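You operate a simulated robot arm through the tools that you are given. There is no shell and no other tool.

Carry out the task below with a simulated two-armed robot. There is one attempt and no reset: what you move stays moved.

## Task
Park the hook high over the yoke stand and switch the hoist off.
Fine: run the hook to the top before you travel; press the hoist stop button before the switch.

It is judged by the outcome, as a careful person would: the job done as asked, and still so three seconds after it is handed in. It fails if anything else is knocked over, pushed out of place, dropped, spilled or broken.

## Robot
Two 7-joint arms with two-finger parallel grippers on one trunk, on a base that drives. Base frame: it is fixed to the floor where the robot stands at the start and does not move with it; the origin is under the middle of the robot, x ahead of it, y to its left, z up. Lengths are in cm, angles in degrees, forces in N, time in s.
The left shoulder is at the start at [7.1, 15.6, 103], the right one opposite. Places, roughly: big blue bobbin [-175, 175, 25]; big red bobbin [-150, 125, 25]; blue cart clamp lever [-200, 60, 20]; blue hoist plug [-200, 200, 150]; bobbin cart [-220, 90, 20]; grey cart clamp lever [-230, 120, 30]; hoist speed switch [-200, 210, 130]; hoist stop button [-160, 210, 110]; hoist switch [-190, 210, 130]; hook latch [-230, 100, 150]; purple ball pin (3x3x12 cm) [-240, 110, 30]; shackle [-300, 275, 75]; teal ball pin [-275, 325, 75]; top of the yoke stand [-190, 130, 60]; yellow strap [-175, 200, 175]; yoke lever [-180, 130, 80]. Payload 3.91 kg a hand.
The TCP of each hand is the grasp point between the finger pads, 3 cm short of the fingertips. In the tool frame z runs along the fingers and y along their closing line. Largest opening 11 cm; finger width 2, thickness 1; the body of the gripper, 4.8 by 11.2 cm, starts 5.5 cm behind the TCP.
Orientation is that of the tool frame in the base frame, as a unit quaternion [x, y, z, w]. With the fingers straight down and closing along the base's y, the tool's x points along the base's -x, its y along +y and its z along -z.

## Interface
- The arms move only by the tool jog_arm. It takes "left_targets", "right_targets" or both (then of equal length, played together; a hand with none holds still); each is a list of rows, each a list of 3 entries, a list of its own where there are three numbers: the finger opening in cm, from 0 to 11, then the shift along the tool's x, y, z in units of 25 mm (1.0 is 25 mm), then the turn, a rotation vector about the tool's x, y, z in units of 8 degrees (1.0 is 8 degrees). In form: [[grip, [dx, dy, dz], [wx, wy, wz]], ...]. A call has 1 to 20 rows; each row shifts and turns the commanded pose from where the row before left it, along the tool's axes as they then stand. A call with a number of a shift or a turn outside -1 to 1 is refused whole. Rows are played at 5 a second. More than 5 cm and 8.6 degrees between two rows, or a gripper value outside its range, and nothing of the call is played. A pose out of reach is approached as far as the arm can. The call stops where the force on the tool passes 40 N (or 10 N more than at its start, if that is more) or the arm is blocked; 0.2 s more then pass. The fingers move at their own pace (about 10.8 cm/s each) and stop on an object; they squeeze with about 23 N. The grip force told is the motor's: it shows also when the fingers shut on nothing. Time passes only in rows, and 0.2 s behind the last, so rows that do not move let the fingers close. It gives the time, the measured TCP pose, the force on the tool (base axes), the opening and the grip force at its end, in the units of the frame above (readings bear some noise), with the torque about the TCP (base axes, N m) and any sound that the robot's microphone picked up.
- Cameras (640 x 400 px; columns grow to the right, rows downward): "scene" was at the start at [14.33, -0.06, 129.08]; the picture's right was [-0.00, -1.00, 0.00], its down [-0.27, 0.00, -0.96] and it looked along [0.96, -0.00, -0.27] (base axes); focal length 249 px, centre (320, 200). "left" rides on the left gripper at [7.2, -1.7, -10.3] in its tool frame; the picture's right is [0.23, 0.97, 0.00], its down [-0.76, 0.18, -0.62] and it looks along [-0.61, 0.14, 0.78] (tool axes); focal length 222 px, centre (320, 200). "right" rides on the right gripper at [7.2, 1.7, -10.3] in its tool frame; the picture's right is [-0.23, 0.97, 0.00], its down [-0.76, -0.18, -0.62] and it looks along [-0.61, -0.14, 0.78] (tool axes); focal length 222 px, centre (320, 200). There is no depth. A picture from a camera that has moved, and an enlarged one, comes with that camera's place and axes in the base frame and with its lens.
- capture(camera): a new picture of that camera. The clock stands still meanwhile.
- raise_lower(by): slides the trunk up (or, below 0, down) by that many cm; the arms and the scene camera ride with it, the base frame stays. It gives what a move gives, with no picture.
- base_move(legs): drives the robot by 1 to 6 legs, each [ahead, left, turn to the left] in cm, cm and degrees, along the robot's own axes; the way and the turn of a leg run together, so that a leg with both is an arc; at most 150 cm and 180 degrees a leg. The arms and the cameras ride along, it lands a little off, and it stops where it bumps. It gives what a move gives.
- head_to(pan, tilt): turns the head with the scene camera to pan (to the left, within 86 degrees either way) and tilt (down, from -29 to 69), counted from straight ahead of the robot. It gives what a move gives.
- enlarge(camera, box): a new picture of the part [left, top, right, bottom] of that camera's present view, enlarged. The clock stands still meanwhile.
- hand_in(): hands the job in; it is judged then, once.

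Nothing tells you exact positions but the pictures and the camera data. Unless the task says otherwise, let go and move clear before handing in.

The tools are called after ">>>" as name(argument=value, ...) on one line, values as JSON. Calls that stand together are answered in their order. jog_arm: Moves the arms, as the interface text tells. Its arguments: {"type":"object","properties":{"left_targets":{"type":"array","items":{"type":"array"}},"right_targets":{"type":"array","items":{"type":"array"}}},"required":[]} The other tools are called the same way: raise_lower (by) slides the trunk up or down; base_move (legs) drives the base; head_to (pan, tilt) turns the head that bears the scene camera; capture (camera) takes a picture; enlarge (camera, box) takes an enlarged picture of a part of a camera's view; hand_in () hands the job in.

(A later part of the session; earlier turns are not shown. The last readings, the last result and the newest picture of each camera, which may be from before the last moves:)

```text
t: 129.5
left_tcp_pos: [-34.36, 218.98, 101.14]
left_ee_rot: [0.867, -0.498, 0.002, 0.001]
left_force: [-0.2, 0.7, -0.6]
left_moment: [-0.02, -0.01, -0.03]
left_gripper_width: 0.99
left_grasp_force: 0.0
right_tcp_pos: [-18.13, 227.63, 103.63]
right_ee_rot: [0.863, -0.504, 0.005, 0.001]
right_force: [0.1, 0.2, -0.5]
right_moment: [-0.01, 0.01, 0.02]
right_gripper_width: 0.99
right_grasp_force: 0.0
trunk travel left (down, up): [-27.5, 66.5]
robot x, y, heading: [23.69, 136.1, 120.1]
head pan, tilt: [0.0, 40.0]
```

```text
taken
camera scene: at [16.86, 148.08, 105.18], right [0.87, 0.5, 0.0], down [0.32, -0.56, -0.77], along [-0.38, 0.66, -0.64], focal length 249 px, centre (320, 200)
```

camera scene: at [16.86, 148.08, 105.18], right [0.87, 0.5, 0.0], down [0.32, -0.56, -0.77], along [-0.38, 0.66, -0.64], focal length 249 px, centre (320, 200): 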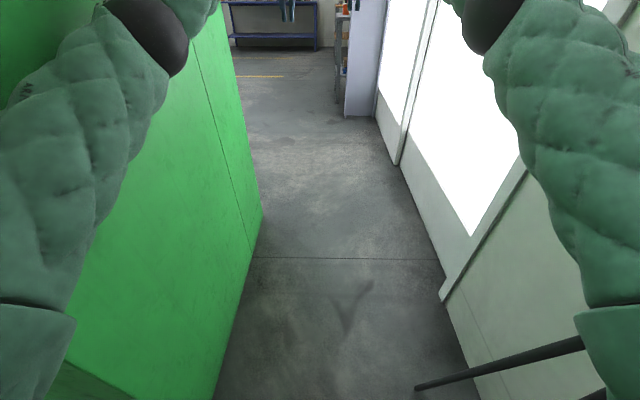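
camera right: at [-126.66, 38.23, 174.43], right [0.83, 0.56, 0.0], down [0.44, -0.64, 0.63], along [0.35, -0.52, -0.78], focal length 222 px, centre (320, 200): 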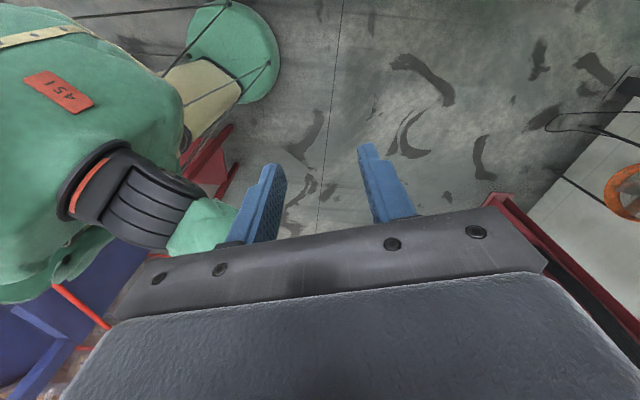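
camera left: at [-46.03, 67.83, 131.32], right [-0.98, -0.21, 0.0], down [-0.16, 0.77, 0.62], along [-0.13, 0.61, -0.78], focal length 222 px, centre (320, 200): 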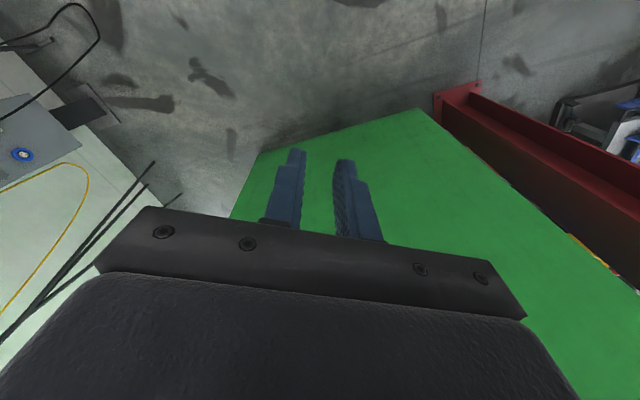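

Centered. Driving straight ahead through the corridor.

>>> base_move(legs=[[45, 0, 0]])

>>> capture(camera="scene")

```text
t: 132.2
left_tcp_pos: [-56.81, 257.39, 101.02]
left_ee_rot: [0.868, -0.497, 0.001, 0.001]
left_force: [0.3, 0.1, -1.0]
left_moment: [0.01, 0.02, 0.03]
left_gripper_width: 0.97
left_grasp_force: 0.1
right_tcp_pos: [-40.81, 265.82, 103.59]
right_ee_rot: [0.864, -0.503, 0.004, 0.001]
right_force: [-0.2, 0.2, -0.1]
right_moment: [-0.04, -0.01, -0.01]
right_gripper_width: 1.0
right_grasp_force: 0.1
trunk travel left (down, up): [-27.5, 66.5]
robot x, y, heading: [1.0, 174.73, 120.1]
head pan, tilt: [0.0, 40.0]
```

```text
taken
camera scene: at [-5.44, 186.48, 105.17], right [0.86, 0.5, 0.0], down [0.32, -0.56, -0.77], along [-0.38, 0.66, -0.64], focal length 249 px, centre (320, 200)
```

scene: 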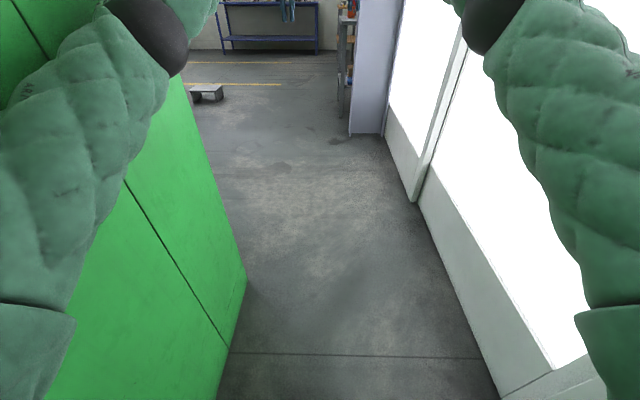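

Still centered; driving on 95 cm to emerge past the box.

>>> base_move(legs=[[95, 0, 0]])

>>> head_to(pan=50, tilt=15)

>>> capture(camera="scene")

>>> head_to(pan=0, tilt=25)

>>> capture(camera="scene")

```text
t: 137.2
left_tcp_pos: [-104.37, 341.24, 101.12]
left_ee_rot: [0.865, -0.501, 0.002, 0.0]
left_force: [0.4, -0.5, -0.1]
left_moment: [-0.04, 0.0, 0.02]
left_gripper_width: 1.02
left_grasp_force: 0.2
right_tcp_pos: [-88.22, 349.55, 103.64]
right_ee_rot: [0.863, -0.506, 0.004, 0.002]
right_force: [-0.7, 1.1, 0.3]
right_moment: [-0.02, 0.0, -0.01]
right_gripper_width: 1.01
right_grasp_force: 0.0
trunk travel left (down, up): [-27.5, 66.5]
robot x, y, heading: [-46.59, 258.22, 119.6]
head pan, tilt: [0.0, 40.0]
```

```text
t: 138.4
left_tcp_pos: [-104.49, 341.15, 101.01]
left_ee_rot: [0.866, -0.5, 0.001, 0.002]
left_force: [0.2, -0.3, 0.3]
left_moment: [0.01, 0.03, 0.0]
left_gripper_width: 0.99
left_grasp_force: 0.0
right_tcp_pos: [-88.17, 349.58, 103.64]
right_ee_rot: [0.862, -0.507, 0.004, 0.002]
right_force: [1.0, 0.3, -0.6]
right_moment: [0.01, 0.0, 0.01]
right_gripper_width: 1.03
right_grasp_force: 0.0
trunk travel left (down, up): [-27.5, 66.5]
robot x, y, heading: [-46.38, 258.27, 119.8]
head pan, tilt: [50.0, 15.0]
```

```text
taken
camera scene: at [-58.45, 264.27, 109.13], right [0.18, 0.98, 0.0], down [0.26, -0.05, -0.97], along [-0.95, 0.17, -0.26], focal length 249 px, centre (320, 200)
```

scene: 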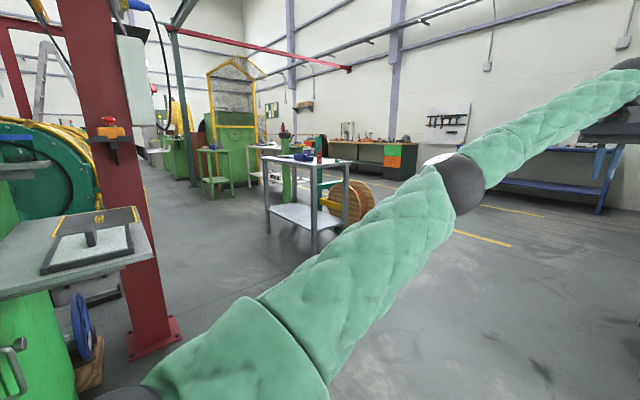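

```text
t: 139.6
left_tcp_pos: [-104.45, 341.21, 100.94]
left_ee_rot: [0.866, -0.5, 0.002, 0.0]
left_force: [0.0, 0.8, 0.0]
left_moment: [0.01, -0.03, -0.02]
left_gripper_width: 1.02
left_grasp_force: 0.0
right_tcp_pos: [-88.26, 349.57, 103.6]
right_ee_rot: [0.862, -0.506, 0.004, 0.001]
right_force: [-0.1, -0.4, -0.3]
right_moment: [0.04, -0.01, 0.0]
right_gripper_width: 1.02
right_grasp_force: 0.0
trunk travel left (down, up): [-27.5, 66.5]
robot x, y, heading: [-46.68, 258.19, 119.9]
head pan, tilt: [0.0, 25.0]
```

```text
taken
camera scene: at [-53.84, 270.6, 107.51], right [0.87, 0.5, 0.0], down [0.21, -0.37, -0.91], along [-0.45, 0.79, -0.42], focal length 249 px, centre (320, 200)
```

scene: 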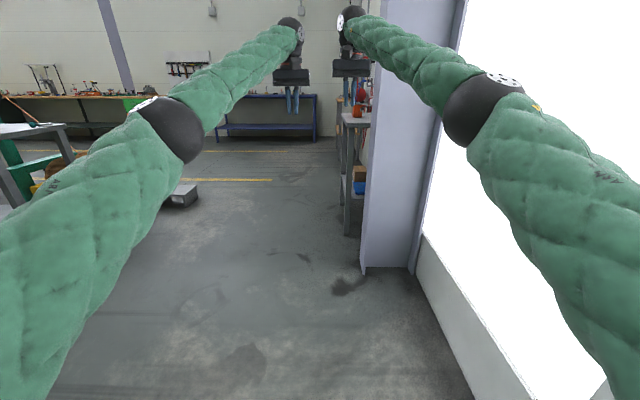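

I'm through. The far post with a small orange-mounted red button and a grey cabinet is on my left. I'll zoom in.

>>> head_to(pan=75, tilt=5)

>>> capture(camera="scene")

>>> enlarge(camera="scene", box=[200, 50, 400, 200])

```text
t: 141.0
left_tcp_pos: [-104.44, 341.18, 101.04]
left_ee_rot: [0.866, -0.5, 0.002, 0.001]
left_force: [-0.2, -0.3, -1.0]
left_moment: [-0.01, 0.01, -0.02]
left_gripper_width: 1.0
left_grasp_force: 0.1
right_tcp_pos: [-88.33, 349.48, 103.62]
right_ee_rot: [0.862, -0.506, 0.004, 0.001]
right_force: [-0.3, 1.1, 0.2]
right_moment: [-0.01, 0.02, 0.02]
right_gripper_width: 1.0
right_grasp_force: 0.1
trunk travel left (down, up): [-27.5, 66.5]
robot x, y, heading: [-46.63, 258.34, 119.7]
head pan, tilt: [75.0, 5.0]
```

```text
taken
camera scene: at [-58.14, 260.27, 110.76], right [-0.25, 0.97, 0.0], down [0.08, 0.02, -1.0], along [-0.96, -0.25, -0.09], focal length 249 px, centre (320, 200)
```

scene: 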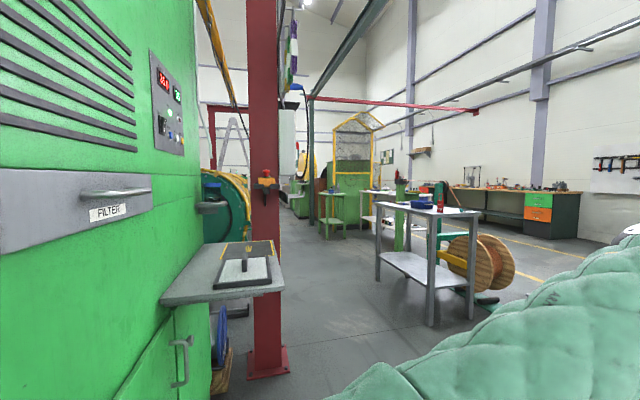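

```text
2.67 times, centred on (300, 125) of scene
camera zoom: at [-58.14, 260.27, 110.76], right [-0.25, 0.97, 0.0], down [0.08, 0.02, -1.0], along [-0.96, -0.25, -0.09], focal length 665 px, centre (373, 400)
```

zoom: 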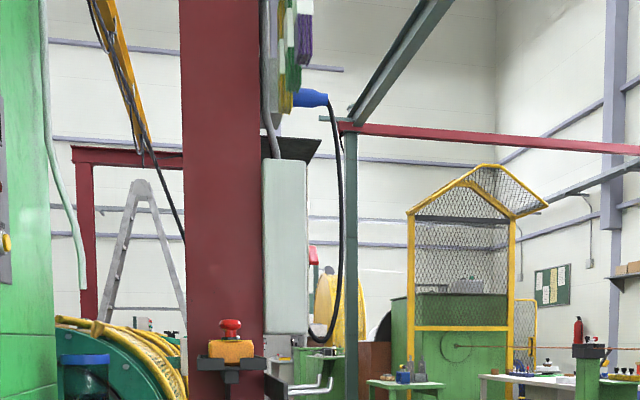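

I see the layout: the grey cabinet with the blue plug sits on the north face of the post; the red stop button on an orange box is on its east face. I'll advance, then pull the hands in before turning to face it.

>>> base_move(legs=[[70, 15, 0]])

>>> jog_arm(left_targets=[[5, [1, 0.4, 0], [0, 0, 0]], [5, [1, 0.4, 0], [0, 0, 0]], [5, [1, 0.4, 0], [0, 0, 0]], [5, [1, 0.4, 0], [0, 0, 0]], [5, [1, 0.4, 0], [0, 0, 0]], [5, [1, 0.4, 0], [0, 0, 0]], [5, [1, 0.4, 0], [0, 0, 0]], [5, [1, 0.4, 0], [0, 0, 0]], [5, [1, 0.4, 0], [0, 0, 0]], [5, [1, 0.4, 0], [0, 0, 0]], [5, [1, 0.4, 0], [0, 0, 0]], [5, [1, 0.4, 0], [0, 0, 0]], [5, [1, 0.4, 0], [0, 0, 0]], [5, [1, 0.4, 0], [0, 0, 0]], [5, [1, 0.4, 0], [0, 0, 0]], [5, [1, 0.4, 0], [0, 0, 0]], [5, [1, 0.4, 0], [0, 0, 0]], [5, [1, 0.4, 0], [0, 0, 0]], [5, [1, 0.4, 0], [0, 0, 0]], [5, [1, 0.4, 0], [0, 0, 0]]], right_targets=[[5, [1, -0.4, 0], [0, 0, 0]], [5, [1, -0.4, 0], [0, 0, 0]], [5, [1, -0.4, 0], [0, 0, 0]], [5, [1, -0.4, 0], [0, 0, 0]], [5, [1, -0.4, 0], [0, 0, 0]], [5, [1, -0.4, 0], [0, 0, 0]], [5, [1, -0.4, 0], [0, 0, 0]], [5, [1, -0.4, 0], [0, 0, 0]], [5, [1, -0.4, 0], [0, 0, 0]], [5, [1, -0.4, 0], [0, 0, 0]], [5, [1, -0.4, 0], [0, 0, 0]], [5, [1, -0.4, 0], [0, 0, 0]], [5, [1, -0.4, 0], [0, 0, 0]], [5, [1, -0.4, 0], [0, 0, 0]], [5, [1, -0.4, 0], [0, 0, 0]], [5, [1, -0.4, 0], [0, 0, 0]], [5, [1, -0.4, 0], [0, 0, 0]], [5, [1, -0.4, 0], [0, 0, 0]], [5, [1, -0.4, 0], [0, 0, 0]], [5, [1, -0.4, 0], [0, 0, 0]]])

>>> base_move(legs=[[0, 0, 90]])

>>> head_to(pan=20, tilt=0)

>>> capture(camera="scene")

```text
t: 145.0
left_tcp_pos: [-153.19, 394.63, 101.02]
left_ee_rot: [0.866, -0.499, 0.002, 0.001]
left_force: [0.5, -1.1, -0.6]
left_moment: [-0.02, 0.0, -0.02]
left_gripper_width: 1.0
left_grasp_force: 0.1
right_tcp_pos: [-136.97, 403.08, 103.66]
right_ee_rot: [0.863, -0.505, 0.004, 0.001]
right_force: [-0.8, 0.1, -0.6]
right_moment: [-0.01, -0.02, 0.01]
right_gripper_width: 1.0
right_grasp_force: 0.0
trunk travel left (down, up): [-27.5, 66.5]
robot x, y, heading: [-95.13, 311.75, 119.8]
head pan, tilt: [75.0, 5.0]
```

```text
t: 147.8
left_tcp_pos: [-160.82, 354.08, 102.69]
left_ee_rot: [0.927, -0.374, -0.015, 0.017]
left_force: [-3.2, 0.8, -1.4]
left_moment: [-0.06, -0.28, 0.01]
left_gripper_width: 5.01
left_grasp_force: 0.1
right_tcp_pos: [-127.96, 382.22, 103.62]
right_ee_rot: [0.921, -0.388, -0.01, 0.004]
right_force: [-1.8, 1.9, -0.7]
right_moment: [-0.17, -0.1, -0.01]
right_gripper_width: 5.01
right_grasp_force: 0.0
trunk travel left (down, up): [-27.5, 66.5]
robot x, y, heading: [-101.14, 317.94, 132.5]
head pan, tilt: [75.0, 5.0]
stopped in row 14 (right hand): the arm was blocked; the commanded pose is now the measured one
```

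```text
t: 148.5
left_tcp_pos: [-167.33, 358.88, 101.08]
left_ee_rot: [0.981, -0.184, -0.025, 0.063]
left_force: [-1.7, 0.5, -3.2]
left_moment: [-0.04, -0.14, 0.07]
left_gripper_width: 5.01
left_grasp_force: 0.1
right_tcp_pos: [-129.71, 392.3, 91.84]
right_ee_rot: [0.912, -0.401, -0.035, 0.079]
right_force: [-1.9, -1.2, 0.4]
right_moment: [0.09, -0.17, 0.01]
right_gripper_width: 4.99
right_grasp_force: 0.1
trunk travel left (down, up): [-27.5, 66.5]
robot x, y, heading: [-104.32, 320.03, 138.7]
head pan, tilt: [75.0, 5.0]
stopped in leg 1: the robot was blocked; the commanded pose is now the measured one
```

```text
t: 149.7
left_tcp_pos: [-167.35, 358.1, 101.39]
left_ee_rot: [0.982, -0.174, -0.031, 0.065]
left_force: [-0.1, -0.3, 0.2]
left_moment: [-0.02, -0.01, -0.03]
left_gripper_width: 4.99
left_grasp_force: 0.1
right_tcp_pos: [-131.03, 392.08, 91.81]
right_ee_rot: [0.916, -0.392, -0.037, 0.083]
right_force: [0.4, 0.6, -0.5]
right_moment: [-0.03, 0.0, 0.01]
right_gripper_width: 5.0
right_grasp_force: 0.0
trunk travel left (down, up): [-27.5, 66.5]
robot x, y, heading: [-104.59, 319.91, 139.9]
head pan, tilt: [20.0, 0.0]
```

```text
taken
camera scene: at [-131.57, 309.28, 111.63], right [0.34, 0.92, 0.19], down [0.13, 0.16, -0.98], along [-0.93, 0.35, -0.07], focal length 249 px, centre (320, 200)
```

scene: 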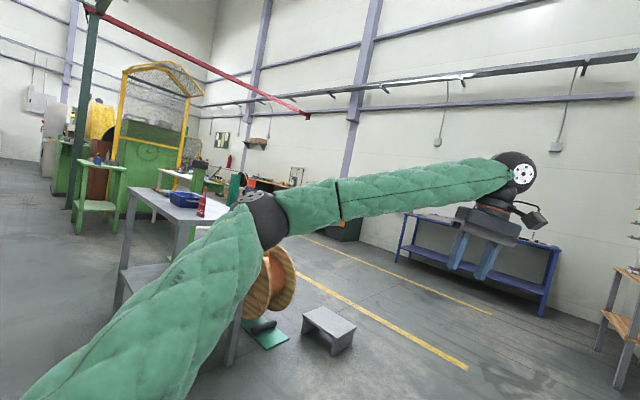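

The right elbow pressed against the wall or column while retracting and my body is leaning. I'll look right, then back away from it.

>>> head_to(pan=-60, tilt=20)

>>> capture(camera="scene")

```text
t: 151.3
left_tcp_pos: [-167.45, 358.12, 101.51]
left_ee_rot: [0.982, -0.173, -0.032, 0.065]
left_force: [-0.5, -0.1, 0.8]
left_moment: [-0.02, 0.05, 0.02]
left_gripper_width: 5.01
left_grasp_force: 0.1
right_tcp_pos: [-130.95, 392.31, 91.92]
right_ee_rot: [0.916, -0.391, -0.038, 0.082]
right_force: [0.3, 0.6, 0.1]
right_moment: [-0.02, 0.03, 0.01]
right_gripper_width: 5.01
right_grasp_force: 0.0
trunk travel left (down, up): [-27.5, 66.5]
robot x, y, heading: [-104.8, 320.15, 139.4]
head pan, tilt: [-60.0, 20.0]
```

```text
taken
camera scene: at [-121.17, 315.63, 110.78], right [0.98, -0.19, 0.1], down [0.07, -0.18, -0.98], along [0.2, 0.96, -0.17], focal length 249 px, centre (320, 200)
```

scene: 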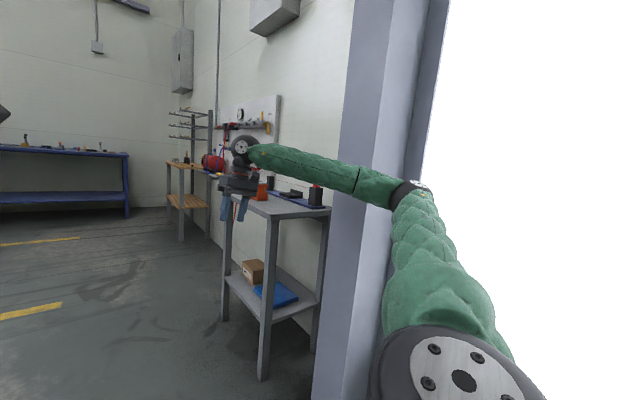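

The forearm is against the blue column's near edge. I'll move the base away toward the open floor (west-southwest).

>>> base_move(legs=[[6, 30, 0]])

>>> capture(camera="scene")

```text
t: 152.0
left_tcp_pos: [-183.08, 363.75, 92.45]
left_ee_rot: [0.981, 0.035, -0.075, 0.175]
left_force: [9.2, 0.6, -3.2]
left_moment: [-0.22, 0.77, -0.27]
left_gripper_width: 5.01
left_grasp_force: 0.1
right_tcp_pos: [-141.21, 410.35, 65.52]
right_ee_rot: [0.865, -0.448, -0.015, 0.226]
right_force: [8.0, 4.7, -2.9]
right_moment: [-0.39, 0.6, -0.19]
right_gripper_width: 5.0
right_grasp_force: 0.2
trunk travel left (down, up): [-27.5, 66.5]
robot x, y, heading: [-115.8, 323.99, 154.4]
head pan, tilt: [-60.0, 20.0]
stopped in leg 1: the robot was blocked; the commanded pose is now the measured one
```

```text
taken
camera scene: at [-129.45, 320.28, 110.44], right [0.99, 0.07, 0.09], down [0.1, -0.2, -0.97], along [-0.05, 0.98, -0.21], focal length 249 px, centre (320, 200)
```

scene: 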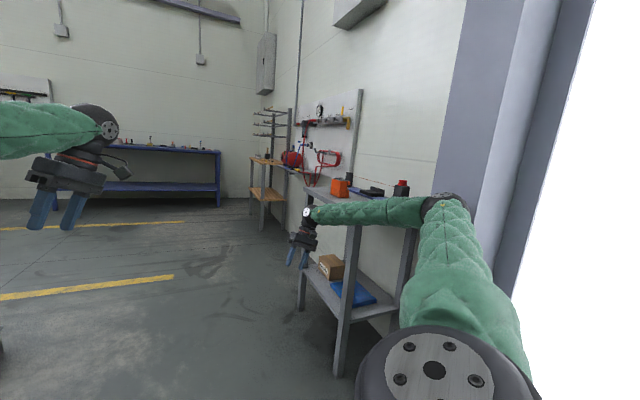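

Still blocked and leaning. I need to see what else is in contact; looking left and down.

>>> head_to(pan=60, tilt=30)

>>> capture(camera="scene")

>>> head_to(pan=-86, tilt=30)

>>> capture(camera="scene")

>>> capture(camera="right")

>>> capture(camera="left")

```text
t: 154.0
left_tcp_pos: [-180.72, 366.38, 89.51]
left_ee_rot: [0.972, 0.093, -0.065, 0.204]
left_force: [-0.7, -0.2, -0.6]
left_moment: [-0.02, -0.01, 0.0]
left_gripper_width: 4.99
left_grasp_force: 0.0
right_tcp_pos: [-154.33, 413.97, 61.36]
right_ee_rot: [0.922, -0.288, -0.002, 0.259]
right_force: [-0.9, 0.0, 0.2]
right_moment: [-0.01, 0.04, 0.04]
right_gripper_width: 5.0
right_grasp_force: 0.0
trunk travel left (down, up): [-27.5, 66.5]
robot x, y, heading: [-111.24, 331.42, 164.2]
head pan, tilt: [60.0, 30.0]
```

```text
taken
camera scene: at [-125.02, 326.84, 102.36], right [-0.69, 0.72, -0.02], down [0.38, 0.34, -0.86], along [-0.61, -0.6, -0.51], focal length 249 px, centre (320, 200)
```

scene: 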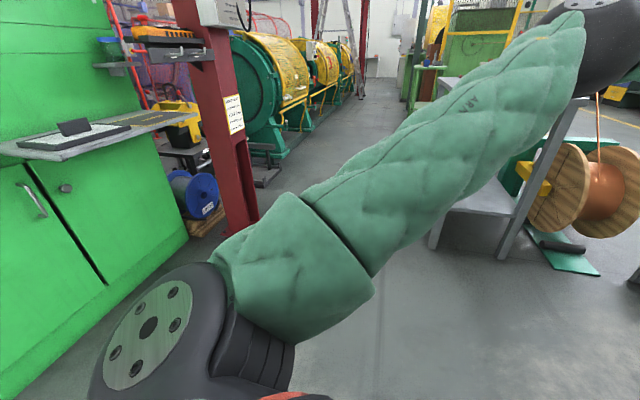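

```text
t: 156.3
left_tcp_pos: [-180.83, 366.21, 89.43]
left_ee_rot: [0.972, 0.093, -0.065, 0.204]
left_force: [-0.1, 0.6, -0.5]
left_moment: [0.01, -0.03, -0.02]
left_gripper_width: 5.02
left_grasp_force: 0.0
right_tcp_pos: [-154.28, 414.29, 61.26]
right_ee_rot: [0.922, -0.29, -0.002, 0.259]
right_force: [-0.9, -0.3, 1.1]
right_moment: [0.01, 0.0, -0.01]
right_gripper_width: 5.0
right_grasp_force: 0.1
trunk travel left (down, up): [-27.5, 66.5]
robot x, y, heading: [-110.97, 330.88, 163.8]
head pan, tilt: [-85.9, 30.0]
```

```text
taken
camera scene: at [-116.24, 341.79, 102.51], right [0.98, -0.21, 0.02], down [-0.09, -0.49, -0.87], along [0.19, 0.85, -0.5], focal length 249 px, centre (320, 200)
```

scene: 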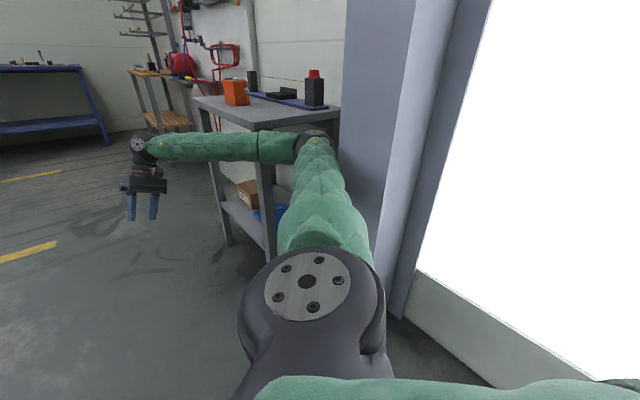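

```text
taken
camera right: at [-147.48, 414.03, 72.08], right [-0.71, -0.56, 0.43], down [-0.44, 0.83, 0.34], along [-0.55, 0.05, -0.83], focal length 222 px, centre (320, 200)
```

right: 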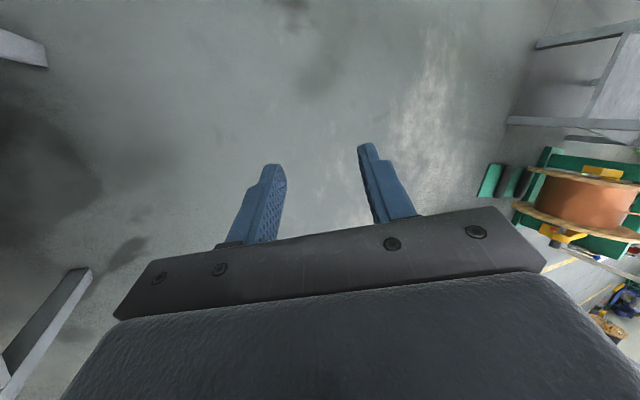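

```text
taken
camera left: at [-173.24, 373.26, 96.94], right [0.42, -0.84, 0.34], down [-0.65, -0.02, 0.76], along [-0.63, -0.54, -0.56], focal length 222 px, centre (320, 200)
```

left: 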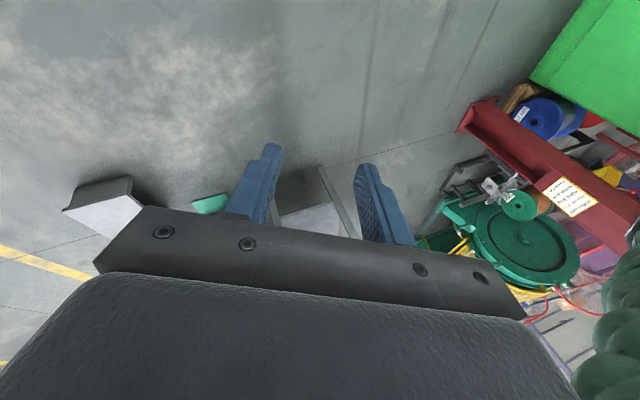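

The body is upright again. The right elbow sits between the bench and the column; nothing looks displaced. I'll ease away to the southwest in small steps.

>>> base_move(legs=[[6, 15, 0]])

>>> capture(camera="scene")

```text
t: 157.0
left_tcp_pos: [-180.34, 366.44, 91.99]
left_ee_rot: [0.971, 0.095, -0.074, 0.208]
left_force: [-0.2, -0.8, -0.8]
left_moment: [-0.06, 0.0, -0.03]
left_gripper_width: 5.02
left_grasp_force: 0.1
right_tcp_pos: [-154.0, 412.92, 60.69]
right_ee_rot: [0.921, -0.285, 0.012, 0.267]
right_force: [1.1, 0.3, -4.1]
right_moment: [-0.16, 0.15, -0.08]
right_gripper_width: 4.99
right_grasp_force: 0.1
trunk travel left (down, up): [-27.5, 66.5]
robot x, y, heading: [-112.5, 330.13, 163.9]
head pan, tilt: [-85.9, 30.0]
stopped in leg 1: the robot was blocked; the commanded pose is now the measured one
```

```text
taken
camera scene: at [-115.51, 342.18, 104.35], right [0.98, -0.2, 0.01], down [-0.1, -0.5, -0.86], along [0.18, 0.84, -0.51], focal length 249 px, centre (320, 200)
```

scene: 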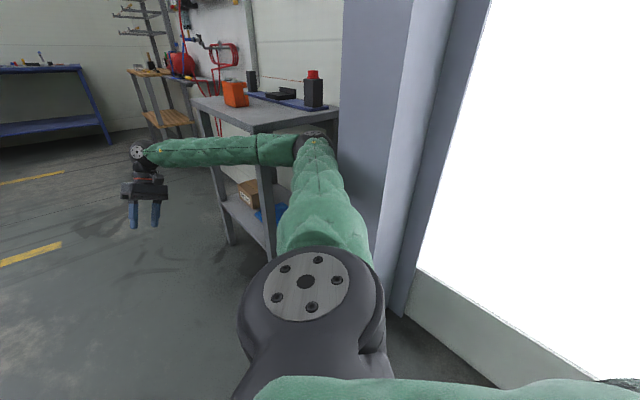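

Still blocked — the elbow seems to catch. Let me look closely at the contact.

>>> enlarge(camera="scene", box=[180, 80, 420, 280])

>>> head_to(pan=-60, tilt=55)

>>> capture(camera="scene")

>>> head_to(pan=30, tilt=60)

>>> capture(camera="scene")

```text
2.00 times, centred on (300, 180) of scene
camera zoom: at [-115.51, 342.18, 104.35], right [0.98, -0.2, 0.01], down [-0.1, -0.5, -0.86], along [0.18, 0.84, -0.51], focal length 498 px, centre (360, 240)
```

zoom: 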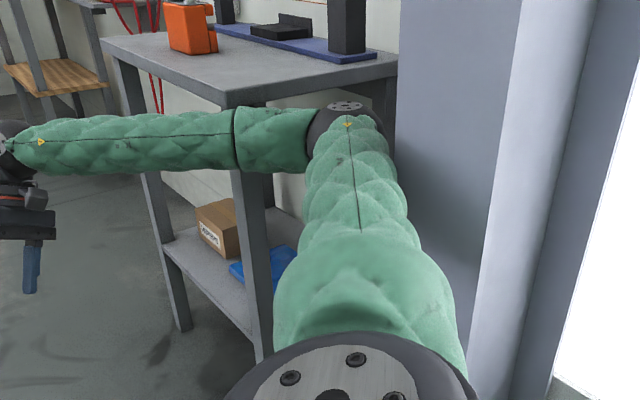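

```text
t: 157.9
left_tcp_pos: [-180.41, 366.05, 91.72]
left_ee_rot: [0.971, 0.098, -0.072, 0.207]
left_force: [0.1, 0.7, -0.4]
left_moment: [-0.01, 0.02, 0.0]
left_gripper_width: 5.01
left_grasp_force: 0.0
right_tcp_pos: [-153.84, 413.04, 60.57]
right_ee_rot: [0.921, -0.286, 0.014, 0.264]
right_force: [-0.6, 0.7, 0.3]
right_moment: [0.03, 0.03, 0.04]
right_gripper_width: 5.02
right_grasp_force: 0.1
trunk travel left (down, up): [-27.5, 66.5]
robot x, y, heading: [-112.38, 330.84, 164.3]
head pan, tilt: [-60.0, 55.0]
```

```text
taken
camera scene: at [-119.11, 340.12, 100.52], right [0.97, 0.25, 0.0], down [0.2, -0.8, -0.56], along [-0.14, 0.55, -0.83], focal length 249 px, centre (320, 200)
```

scene: 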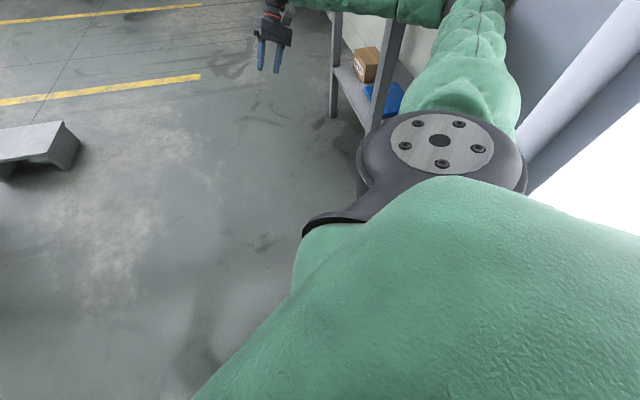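

```text
t: 159.6
left_tcp_pos: [-180.41, 366.09, 91.65]
left_ee_rot: [0.971, 0.097, -0.072, 0.207]
left_force: [0.2, 0.1, 0.7]
left_moment: [-0.01, 0.0, 0.0]
left_gripper_width: 5.0
left_grasp_force: 0.0
right_tcp_pos: [-153.84, 413.15, 60.4]
right_ee_rot: [0.921, -0.287, 0.013, 0.264]
right_force: [-0.3, -0.6, 0.0]
right_moment: [-0.01, 0.01, 0.0]
right_gripper_width: 5.01
right_grasp_force: 0.0
trunk travel left (down, up): [-27.5, 66.5]
robot x, y, heading: [-111.87, 330.46, 164.4]
head pan, tilt: [30.0, 60.0]
```

```text
taken
camera scene: at [-123.78, 331.47, 99.96], right [-0.25, 0.97, -0.01], down [0.84, 0.21, -0.5], along [-0.48, -0.13, -0.87], focal length 249 px, centre (320, 200)
```

scene: 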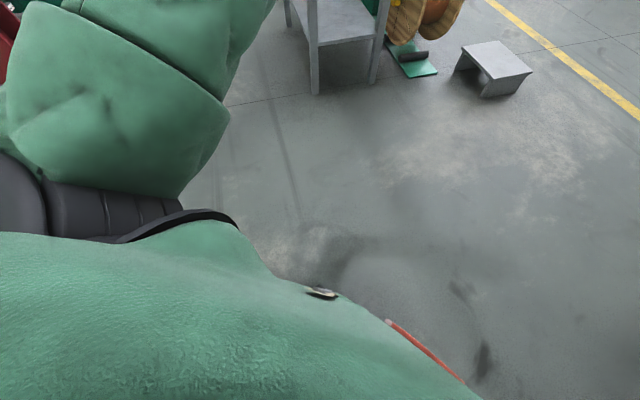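

The elbow is wedged in the nook between bench corner and column, so I should pull it straight out (away from the bench, southward along the corridor axis).

>>> base_move(legs=[[-18, 17.4, 0]])

>>> head_to(pan=-86, tilt=30)

>>> capture(camera="scene")

```text
t: 160.3
left_tcp_pos: [-179.97, 364.06, 93.76]
left_ee_rot: [0.97, 0.102, -0.072, 0.209]
left_force: [-0.2, 0.0, -0.6]
left_moment: [-0.08, 0.04, 0.0]
left_gripper_width: 5.0
left_grasp_force: 0.1
right_tcp_pos: [-153.67, 411.1, 60.35]
right_ee_rot: [0.921, -0.283, 0.033, 0.264]
right_force: [-0.1, -0.7, -0.3]
right_moment: [0.03, -0.01, -0.01]
right_gripper_width: 5.02
right_grasp_force: 0.0
trunk travel left (down, up): [-27.5, 66.5]
robot x, y, heading: [-111.43, 329.21, 164.9]
head pan, tilt: [30.0, 60.0]
stopped in leg 1: the robot was blocked; the commanded pose is now the measured one
```

```text
t: 162.3
left_tcp_pos: [-179.88, 363.6, 93.73]
left_ee_rot: [0.97, 0.106, -0.071, 0.208]
left_force: [-0.4, -0.3, -0.7]
left_moment: [-0.03, 0.01, 0.0]
left_gripper_width: 5.01
left_grasp_force: 0.1
right_tcp_pos: [-153.81, 410.99, 60.65]
right_ee_rot: [0.922, -0.282, 0.033, 0.263]
right_force: [-0.5, -1.5, -0.5]
right_moment: [0.01, 0.01, -0.01]
right_gripper_width: 5.0
right_grasp_force: 0.1
trunk travel left (down, up): [-27.5, 66.5]
robot x, y, heading: [-110.83, 329.24, 165.3]
head pan, tilt: [-85.9, 30.0]
```

```text
taken
camera scene: at [-114.4, 341.96, 105.87], right [0.98, -0.18, 0.01], down [-0.09, -0.51, -0.85], along [0.16, 0.84, -0.52], focal length 249 px, centre (320, 200)
```

scene: 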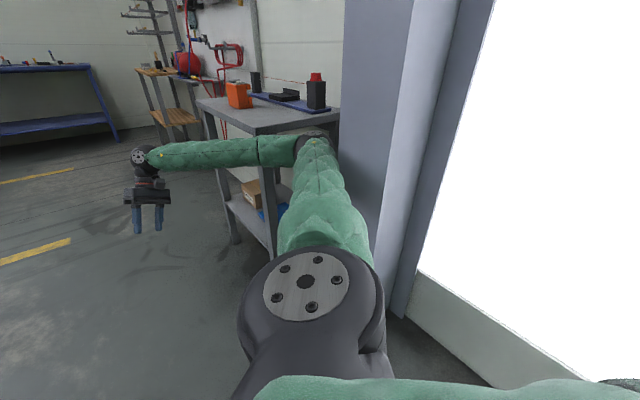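

I'll free the right arm by bringing its hand in front of the body, in gentle steps.

>>> jog_arm(right_targets=[[5, [0.27, 0.82, 0.51], [0, 0, 0]], [5, [0.27, 0.82, 0.51], [0, 0, 0]], [5, [0.27, 0.82, 0.51], [0, 0, 0]], [5, [0.27, 0.82, 0.51], [0, 0, 0]]])

>>> capture(camera="scene")

```text
t: 163.3
left_tcp_pos: [-179.76, 362.83, 95.08]
left_ee_rot: [0.972, 0.103, -0.071, 0.2]
left_force: [0.8, -0.5, -1.0]
left_moment: [-0.02, -0.03, -0.01]
left_gripper_width: 5.01
left_grasp_force: 0.1
right_tcp_pos: [-156.21, 400.95, 63.69]
right_ee_rot: [0.924, -0.284, 0.019, 0.257]
right_force: [-0.4, -0.4, -0.4]
right_moment: [-0.02, 0.0, 0.01]
right_gripper_width: 4.97
right_grasp_force: 0.0
trunk travel left (down, up): [-27.5, 66.5]
robot x, y, heading: [-111.38, 329.88, 165.1]
head pan, tilt: [-85.9, 30.0]
```

```text
taken
camera scene: at [-114.46, 339.97, 106.74], right [0.98, -0.19, 0.0], down [-0.09, -0.49, -0.87], along [0.16, 0.85, -0.5], focal length 249 px, centre (320, 200)
```

scene: 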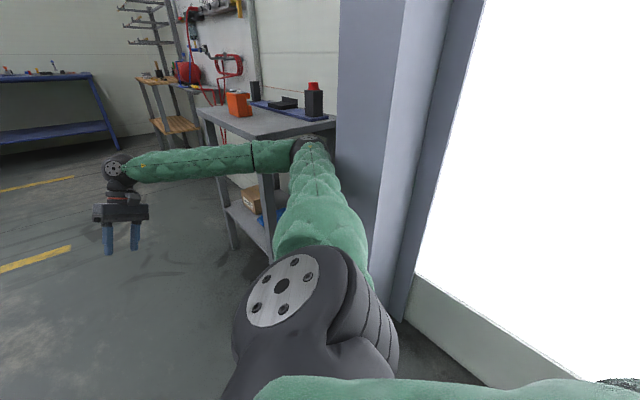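

The body is upright again and the arm moves freely. Continuing, then trying the base again.

>>> jog_arm(right_targets=[[5, [0.27, 0.82, 0.51], [0, 0, 0]], [5, [0.27, 0.82, 0.51], [0, 0, 0]], [5, [0.27, 0.82, 0.51], [0, 0, 0]], [5, [0.27, 0.82, 0.51], [0, 0, 0]], [5, [0.27, 0.82, 0.51], [0, 0, 0]]])

>>> base_move(legs=[[-8, 10, 0]])

>>> capture(camera="scene")

```text
t: 164.5
left_tcp_pos: [-179.79, 362.68, 95.0]
left_ee_rot: [0.972, 0.103, -0.071, 0.199]
left_force: [0.4, 0.8, -0.6]
left_moment: [-0.02, 0.01, -0.01]
left_gripper_width: 5.0
left_grasp_force: 0.0
right_tcp_pos: [-159.64, 388.79, 63.38]
right_ee_rot: [0.924, -0.283, 0.018, 0.255]
right_force: [0.0, -0.1, -0.5]
right_moment: [0.02, 0.0, 0.04]
right_gripper_width: 4.99
right_grasp_force: 0.0
trunk travel left (down, up): [-27.5, 66.5]
robot x, y, heading: [-111.13, 329.47, 165.2]
head pan, tilt: [-85.9, 30.0]
```

```text
t: 165.8
left_tcp_pos: [-174.52, 350.73, 95.15]
left_ee_rot: [0.972, 0.104, -0.072, 0.198]
left_force: [0.0, -0.5, 1.3]
left_moment: [0.01, 0.0, 0.03]
left_gripper_width: 5.02
left_grasp_force: 0.1
right_tcp_pos: [-154.56, 376.81, 63.5]
right_ee_rot: [0.925, -0.282, 0.018, 0.254]
right_force: [-0.4, -0.7, -0.3]
right_moment: [0.03, -0.02, 0.0]
right_gripper_width: 4.98
right_grasp_force: 0.0
trunk travel left (down, up): [-27.5, 66.5]
robot x, y, heading: [-105.81, 317.86, 165.1]
head pan, tilt: [-85.9, 30.0]
```

```text
taken
camera scene: at [-109.21, 327.94, 106.74], right [0.98, -0.19, 0.0], down [-0.09, -0.49, -0.87], along [0.16, 0.85, -0.5], focal length 249 px, centre (320, 200)
```

scene: 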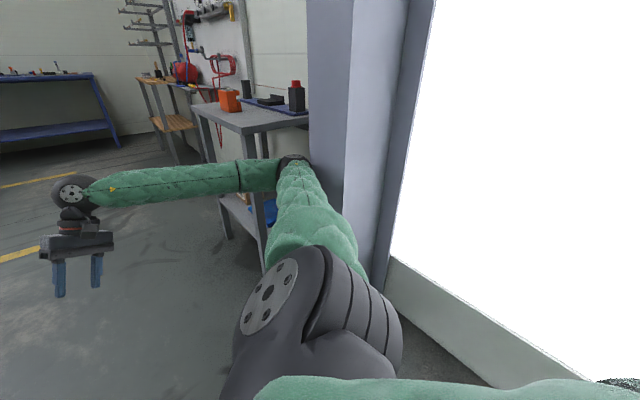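

Free, with the bench undisturbed. Now moving west into the open floor and turning to face the post.

>>> base_move(legs=[[26, 26, 0], [0, 0, 45]])

>>> head_to(pan=30, tilt=0)

>>> capture(camera="scene")

>>> head_to(pan=0, tilt=25)

>>> capture(camera="scene")

```text
t: 170.2
left_tcp_pos: [-210.04, 273.61, 95.09]
left_ee_rot: [0.858, 0.468, 0.01, 0.211]
left_force: [-0.5, -0.3, 0.3]
left_moment: [-0.02, 0.01, 0.02]
left_gripper_width: 5.02
left_grasp_force: 0.1
right_tcp_pos: [-214.19, 306.31, 63.43]
right_ee_rot: [0.962, 0.093, 0.115, 0.229]
right_force: [-0.5, 0.8, 0.4]
right_moment: [-0.02, 0.0, 0.0]
right_gripper_width: 5.0
right_grasp_force: 0.0
trunk travel left (down, up): [-27.5, 66.5]
robot x, y, heading: [-138.1, 298.7, -150.0]
head pan, tilt: [-85.9, 30.0]
```

```text
t: 172.2
left_tcp_pos: [-210.1, 273.73, 95.0]
left_ee_rot: [0.858, 0.469, 0.011, 0.211]
left_force: [-1.0, 0.2, -0.7]
left_moment: [0.01, 0.0, 0.01]
left_gripper_width: 5.01
left_grasp_force: 0.0
right_tcp_pos: [-214.36, 306.13, 63.49]
right_ee_rot: [0.962, 0.093, 0.115, 0.229]
right_force: [0.4, 0.3, -0.5]
right_moment: [-0.01, -0.03, -0.01]
right_gripper_width: 5.0
right_grasp_force: 0.0
trunk travel left (down, up): [-27.5, 66.5]
robot x, y, heading: [-138.02, 298.7, -149.7]
head pan, tilt: [30.0, 0.0]
```

```text
taken
camera scene: at [-147.19, 288.48, 111.55], right [-0.87, 0.5, 0.0], down [0.0, 0.0, -1.0], along [-0.5, -0.87, 0.0], focal length 249 px, centre (320, 200)
```

scene: 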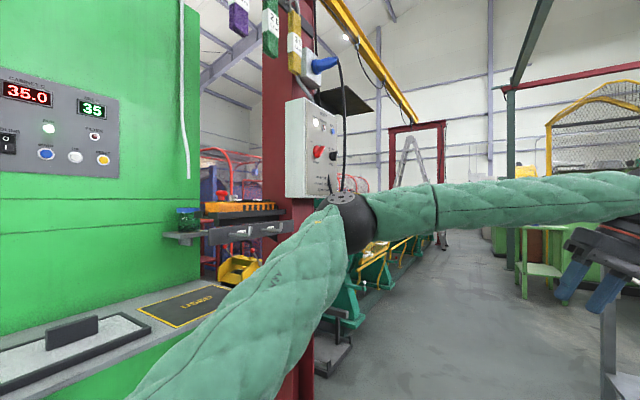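

```text
t: 173.1
left_tcp_pos: [-210.03, 273.62, 95.0]
left_ee_rot: [0.857, 0.469, 0.01, 0.211]
left_force: [0.3, 1.2, 0.7]
left_moment: [0.02, 0.01, 0.0]
left_gripper_width: 5.03
left_grasp_force: 0.1
right_tcp_pos: [-214.37, 306.23, 63.39]
right_ee_rot: [0.962, 0.093, 0.116, 0.228]
right_force: [0.6, 0.4, 0.4]
right_moment: [0.03, -0.01, 0.01]
right_gripper_width: 5.02
right_grasp_force: 0.0
trunk travel left (down, up): [-27.5, 66.5]
robot x, y, heading: [-138.17, 298.84, -149.9]
head pan, tilt: [0.0, 25.0]
```

```text
taken
camera scene: at [-150.66, 291.66, 107.52], right [-0.5, 0.86, 0.0], down [0.37, 0.21, -0.91], along [-0.78, -0.46, -0.42], focal length 249 px, centre (320, 200)
```

scene: 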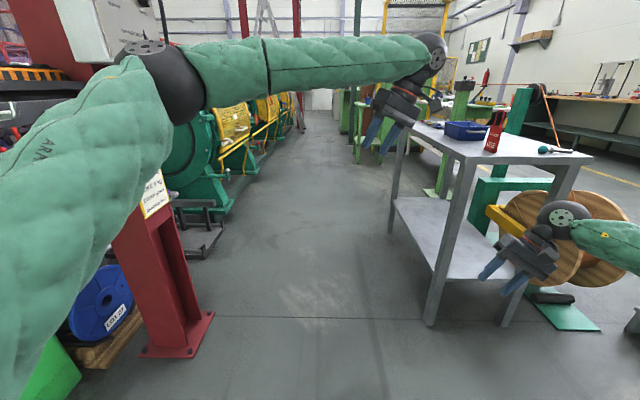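

Now I can see the cabinet face with a red switch, selector, and indicator lights. Zooming in.

>>> head_to(pan=30, tilt=0)

>>> enlarge(camera="scene", box=[270, 60, 360, 210])

>>> enlarge(camera="scene", box=[190, 180, 320, 250])

>>> enlarge(camera="scene", box=[210, 0, 350, 100])

```text
t: 174.1
left_tcp_pos: [-210.0, 273.63, 95.05]
left_ee_rot: [0.858, 0.469, 0.01, 0.211]
left_force: [-0.4, 0.2, 0.3]
left_moment: [-0.04, -0.01, -0.01]
left_gripper_width: 4.98
left_grasp_force: 0.0
right_tcp_pos: [-214.31, 306.11, 63.31]
right_ee_rot: [0.962, 0.093, 0.115, 0.228]
right_force: [0.8, -0.8, -0.6]
right_moment: [0.01, 0.02, -0.02]
right_gripper_width: 5.01
right_grasp_force: 0.1
trunk travel left (down, up): [-27.5, 66.5]
robot x, y, heading: [-138.39, 298.66, -149.8]
head pan, tilt: [30.0, 0.0]
```

```text
2.67 times, centred on (315, 135) of scene
camera zoom: at [-147.19, 288.48, 111.55], right [-0.87, 0.5, 0.0], down [0.0, 0.0, -1.0], along [-0.5, -0.87, 0.0], focal length 665 px, centre (333, 373)
```

zoom: 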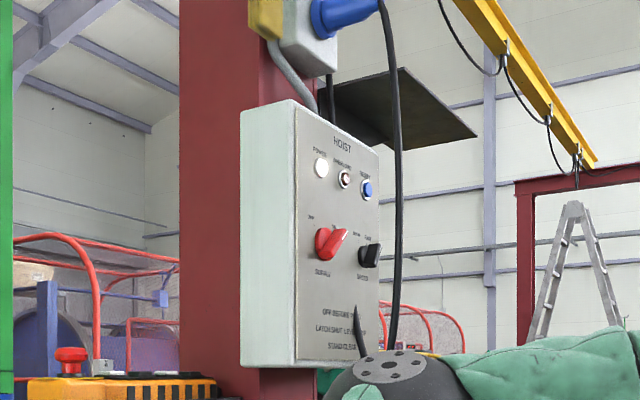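

```text
4.92 times, centred on (255, 215) of scene
camera zoom: at [-147.19, 288.48, 111.55], right [-0.87, 0.5, 0.0], down [0.0, 0.0, -1.0], along [-0.5, -0.87, 0.0], focal length 1227 px, centre (640, 126)
```

zoom: 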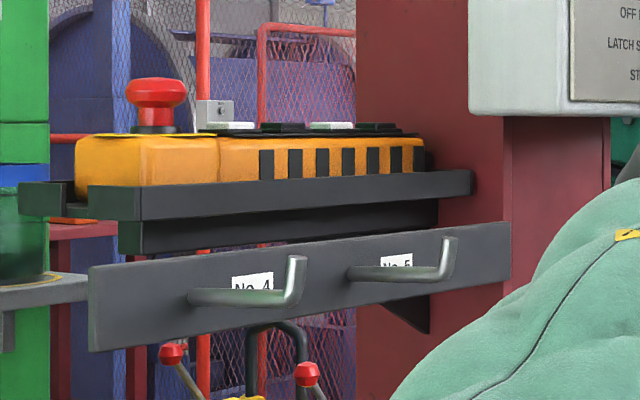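

```text
4.00 times, centred on (280, 50) of scene
camera zoom: at [-147.19, 288.48, 111.55], right [-0.87, 0.5, 0.0], down [0.0, 0.0, -1.0], along [-0.5, -0.87, 0.0], focal length 997 px, centre (480, 800)
```

zoom: 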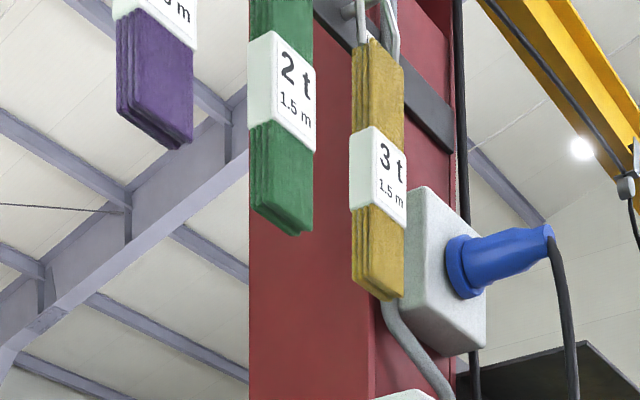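

The pendant (orange, with black stripes and red mushroom stop) lies buttons-up on a rack on the post; the cabinet has a red supply switch and a black speed selector. I'll shift away, straighten both hands, and raise the trunk for a better view.

>>> base_move(legs=[[0, -22, 0]])

>>> jog_arm(left_targets=[[5, [0, 0, 0], [0.6, 0.13, 0.67]], [5, [0, 0, 0], [0.6, 0.13, 0.67]], [5, [0, 0, 0], [0.6, 0.13, 0.67]], [5, [0, 0, 0], [0.6, 0.13, 0.67]], [5, [0, 0, 0], [0.6, 0.13, 0.67]], [5, [0, 0, 0], [0, 0, 0]]], right_targets=[[5, [0, 0, 0], [0.73, -0.15, -0.46]], [5, [0, 0, 0], [0.73, -0.15, -0.46]], [5, [0, 0, 0], [0.73, -0.15, -0.46]], [5, [0, 0, 0], [0.73, -0.15, -0.46]], [5, [0, 0, 0], [0.73, -0.15, -0.46]], [5, [0, 0, 0], [0, 0, 0]]])

>>> jog_arm(left_targets=[[3, [0.8, 1, 0], [0, 0, 0]], [3, [0.8, 1, 0], [0, 0, 0]], [3, [0.8, 1, 0], [0, 0, 0]], [3, [0.8, 1, 0], [0, 0, 0]], [3, [0.8, 1, 0], [0, 0, 0]], [3, [0.8, 1, 0], [0, 0, 0]], [3, [0.8, 1, 0], [0, 0, 0]], [3, [0.8, 1, 0], [0, 0, 0]], [3, [0.8, 1, 0], [0, 0, 0]], [3, [0.8, 1, 0], [0, 0, 0]], [3, [0.8, 1, 0], [0, 0, 0]], [3, [0.8, 1, 0], [0, 0, 0]], [3, [0.8, 1, 0], [0, 0, 0]], [3, [0.8, 1, 0], [0, 0, 0]], [3, [0, 1, 0], [0, 0, 0]]], right_targets=[[3, [0, 0, -1], [0, 0, 0]], [3, [0, 0, -1], [0, 0, 0]], [3, [0, 0, -1], [0, 0, 0]], [3, [0, 0, -1], [0, 0, 0]], [3, [0.5, 0.4, -1], [0, 0, 0]], [3, [0.5, 0.4, -1], [0, 0, 0]], [3, [0.5, 0.4, -1], [0, 0, 0]], [3, [0.5, 0.4, -1], [0, 0, 0]], [3, [0.5, 0.4, -1], [0, 0, 0]], [3, [0.5, 0.4, -1], [0, 0, 0]], [3, [0.5, 0.4, -1], [0, 0, 0]], [3, [0.5, 0.4, -1], [0, 0, 0]], [3, [0.5, 0.4, -1], [0, 0, 0]], [3, [0.5, 0.4, -1], [0, 0, 0]], [3, [0.5, 0.4, -1], [0, 0, 0]]])

>>> head_to(pan=30, tilt=10)

>>> capture(camera="scene")

```text
t: 175.7
left_tcp_pos: [-221.09, 292.74, 94.92]
left_ee_rot: [0.858, 0.469, 0.01, 0.211]
left_force: [0.6, 0.6, -0.9]
left_moment: [-0.03, -0.01, 0.01]
left_gripper_width: 5.01
left_grasp_force: 0.1
right_tcp_pos: [-225.26, 325.32, 63.38]
right_ee_rot: [0.962, 0.093, 0.115, 0.23]
right_force: [0.0, 0.4, -0.6]
right_moment: [0.0, 0.02, 0.01]
right_gripper_width: 5.0
right_grasp_force: 0.1
trunk travel left (down, up): [-27.5, 66.5]
robot x, y, heading: [-149.03, 317.74, -149.9]
head pan, tilt: [30.0, 0.0]
```

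```text
t: 177.1
left_tcp_pos: [-220.99, 292.76, 95.09]
left_ee_rot: [0.966, 0.259, 0.001, 0.001]
left_force: [0.2, 0.9, -0.3]
left_moment: [0.0, -0.01, -0.01]
left_gripper_width: 5.02
left_grasp_force: 0.1
right_tcp_pos: [-225.3, 325.23, 63.32]
right_ee_rot: [0.966, 0.257, 0.0, -0.001]
right_force: [0.3, 0.0, 0.7]
right_moment: [0.03, -0.02, 0.03]
right_gripper_width: 5.02
right_grasp_force: 0.1
trunk travel left (down, up): [-27.5, 66.5]
robot x, y, heading: [-149.48, 317.55, -150.1]
head pan, tilt: [30.0, 0.0]
```

```text
t: 180.3
left_tcp_pos: [-177.85, 274.41, 95.1]
left_ee_rot: [0.966, 0.259, 0.0, 0.0]
left_force: [0.6, -0.5, 0.6]
left_moment: [-0.02, 0.02, 0.03]
left_gripper_width: 2.99
left_grasp_force: 0.0
right_tcp_pos: [-207.66, 322.66, 101.13]
right_ee_rot: [0.966, 0.257, -0.001, 0.001]
right_force: [0.0, 0.4, -0.9]
right_moment: [0.01, 0.03, 0.02]
right_gripper_width: 3.0
right_grasp_force: 0.0
trunk travel left (down, up): [-27.5, 66.5]
robot x, y, heading: [-149.19, 317.97, -150.0]
head pan, tilt: [30.0, 0.0]
```

```text
t: 181.1
left_tcp_pos: [-177.91, 274.28, 95.19]
left_ee_rot: [0.966, 0.258, 0.0, 0.001]
left_force: [0.5, -0.7, 0.5]
left_moment: [-0.02, 0.0, 0.01]
left_gripper_width: 3.01
left_grasp_force: 0.0
right_tcp_pos: [-207.73, 322.68, 101.05]
right_ee_rot: [0.966, 0.257, 0.0, 0.001]
right_force: [-0.3, 0.1, 0.2]
right_moment: [0.0, 0.01, 0.0]
right_gripper_width: 3.01
right_grasp_force: 0.0
trunk travel left (down, up): [-27.5, 66.5]
robot x, y, heading: [-149.01, 317.96, -150.2]
head pan, tilt: [30.0, 10.0]
```

```text
taken
camera scene: at [-158.29, 307.18, 109.96], right [-0.87, 0.5, 0.0], down [0.09, 0.15, -0.98], along [-0.49, -0.85, -0.17], focal length 249 px, centre (320, 200)
```

scene: 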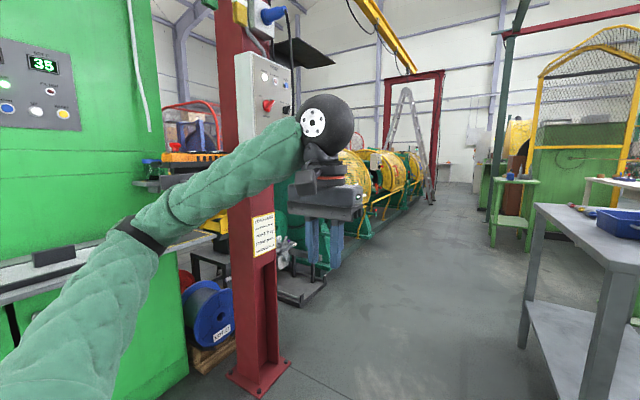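

Turning to face the post's north side and raising the trunk.

>>> base_move(legs=[[0, 0, 90], [-12, -30, 0]])

>>> raise_lower(by=38)

>>> head_to(pan=-25, tilt=20)

>>> capture(camera="scene")

```text
t: 187.0
left_tcp_pos: [-138.39, 284.09, 95.13]
left_ee_rot: [0.503, 0.864, 0.0, 0.0]
left_force: [0.4, 0.2, 0.2]
left_moment: [0.02, -0.02, 0.0]
left_gripper_width: 3.01
left_grasp_force: 0.1
right_tcp_pos: [-186.8, 254.71, 101.07]
right_ee_rot: [0.504, 0.864, 0.001, 0.0]
right_force: [-1.2, -0.4, 1.0]
right_moment: [-0.01, -0.01, -0.03]
right_gripper_width: 3.0
right_grasp_force: 0.0
trunk travel left (down, up): [-27.5, 66.5]
robot x, y, heading: [-181.23, 312.98, -60.6]
head pan, tilt: [30.0, 10.0]
```

```text
t: 190.7
left_tcp_pos: [-138.22, 284.2, 132.98]
left_ee_rot: [0.503, 0.864, 0.001, 0.0]
left_force: [0.4, 0.3, -0.3]
left_moment: [-0.01, -0.04, 0.01]
left_gripper_width: 2.99
left_grasp_force: 0.1
right_tcp_pos: [-186.83, 254.69, 139.04]
right_ee_rot: [0.505, 0.863, 0.0, 0.0]
right_force: [-0.8, 0.3, 0.4]
right_moment: [-0.01, -0.02, -0.02]
right_gripper_width: 2.98
right_grasp_force: 0.0
trunk travel left (down, up): [-65.5, 28.5]
robot x, y, heading: [-181.44, 313.51, -60.4]
head pan, tilt: [30.0, 10.0]
```

```text
t: 191.9
left_tcp_pos: [-138.17, 284.32, 133.07]
left_ee_rot: [0.503, 0.865, 0.001, 0.002]
left_force: [-0.5, 0.1, -0.7]
left_moment: [-0.02, -0.03, 0.0]
left_gripper_width: 3.0
left_grasp_force: 0.0
right_tcp_pos: [-186.96, 254.77, 139.07]
right_ee_rot: [0.504, 0.864, 0.001, 0.0]
right_force: [-0.5, 0.1, 1.2]
right_moment: [0.04, 0.0, 0.0]
right_gripper_width: 3.0
right_grasp_force: 0.1
trunk travel left (down, up): [-65.5, 28.5]
robot x, y, heading: [-181.66, 313.37, -60.4]
head pan, tilt: [-25.0, 20.0]
```

```text
taken
camera scene: at [-178.36, 299.56, 146.33], right [-1.0, -0.08, 0.0], down [-0.03, 0.34, -0.94], along [0.08, -0.94, -0.34], focal length 249 px, centre (320, 200)
```

scene: 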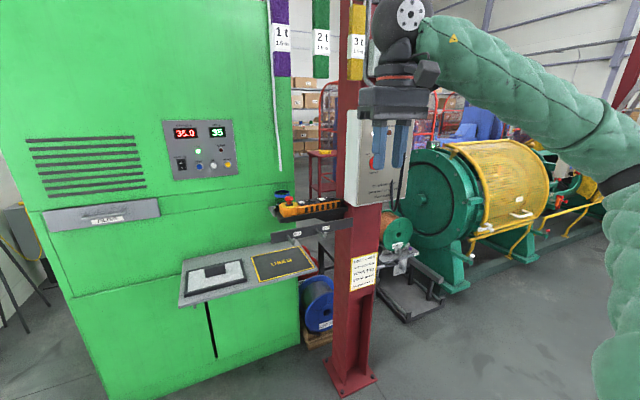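

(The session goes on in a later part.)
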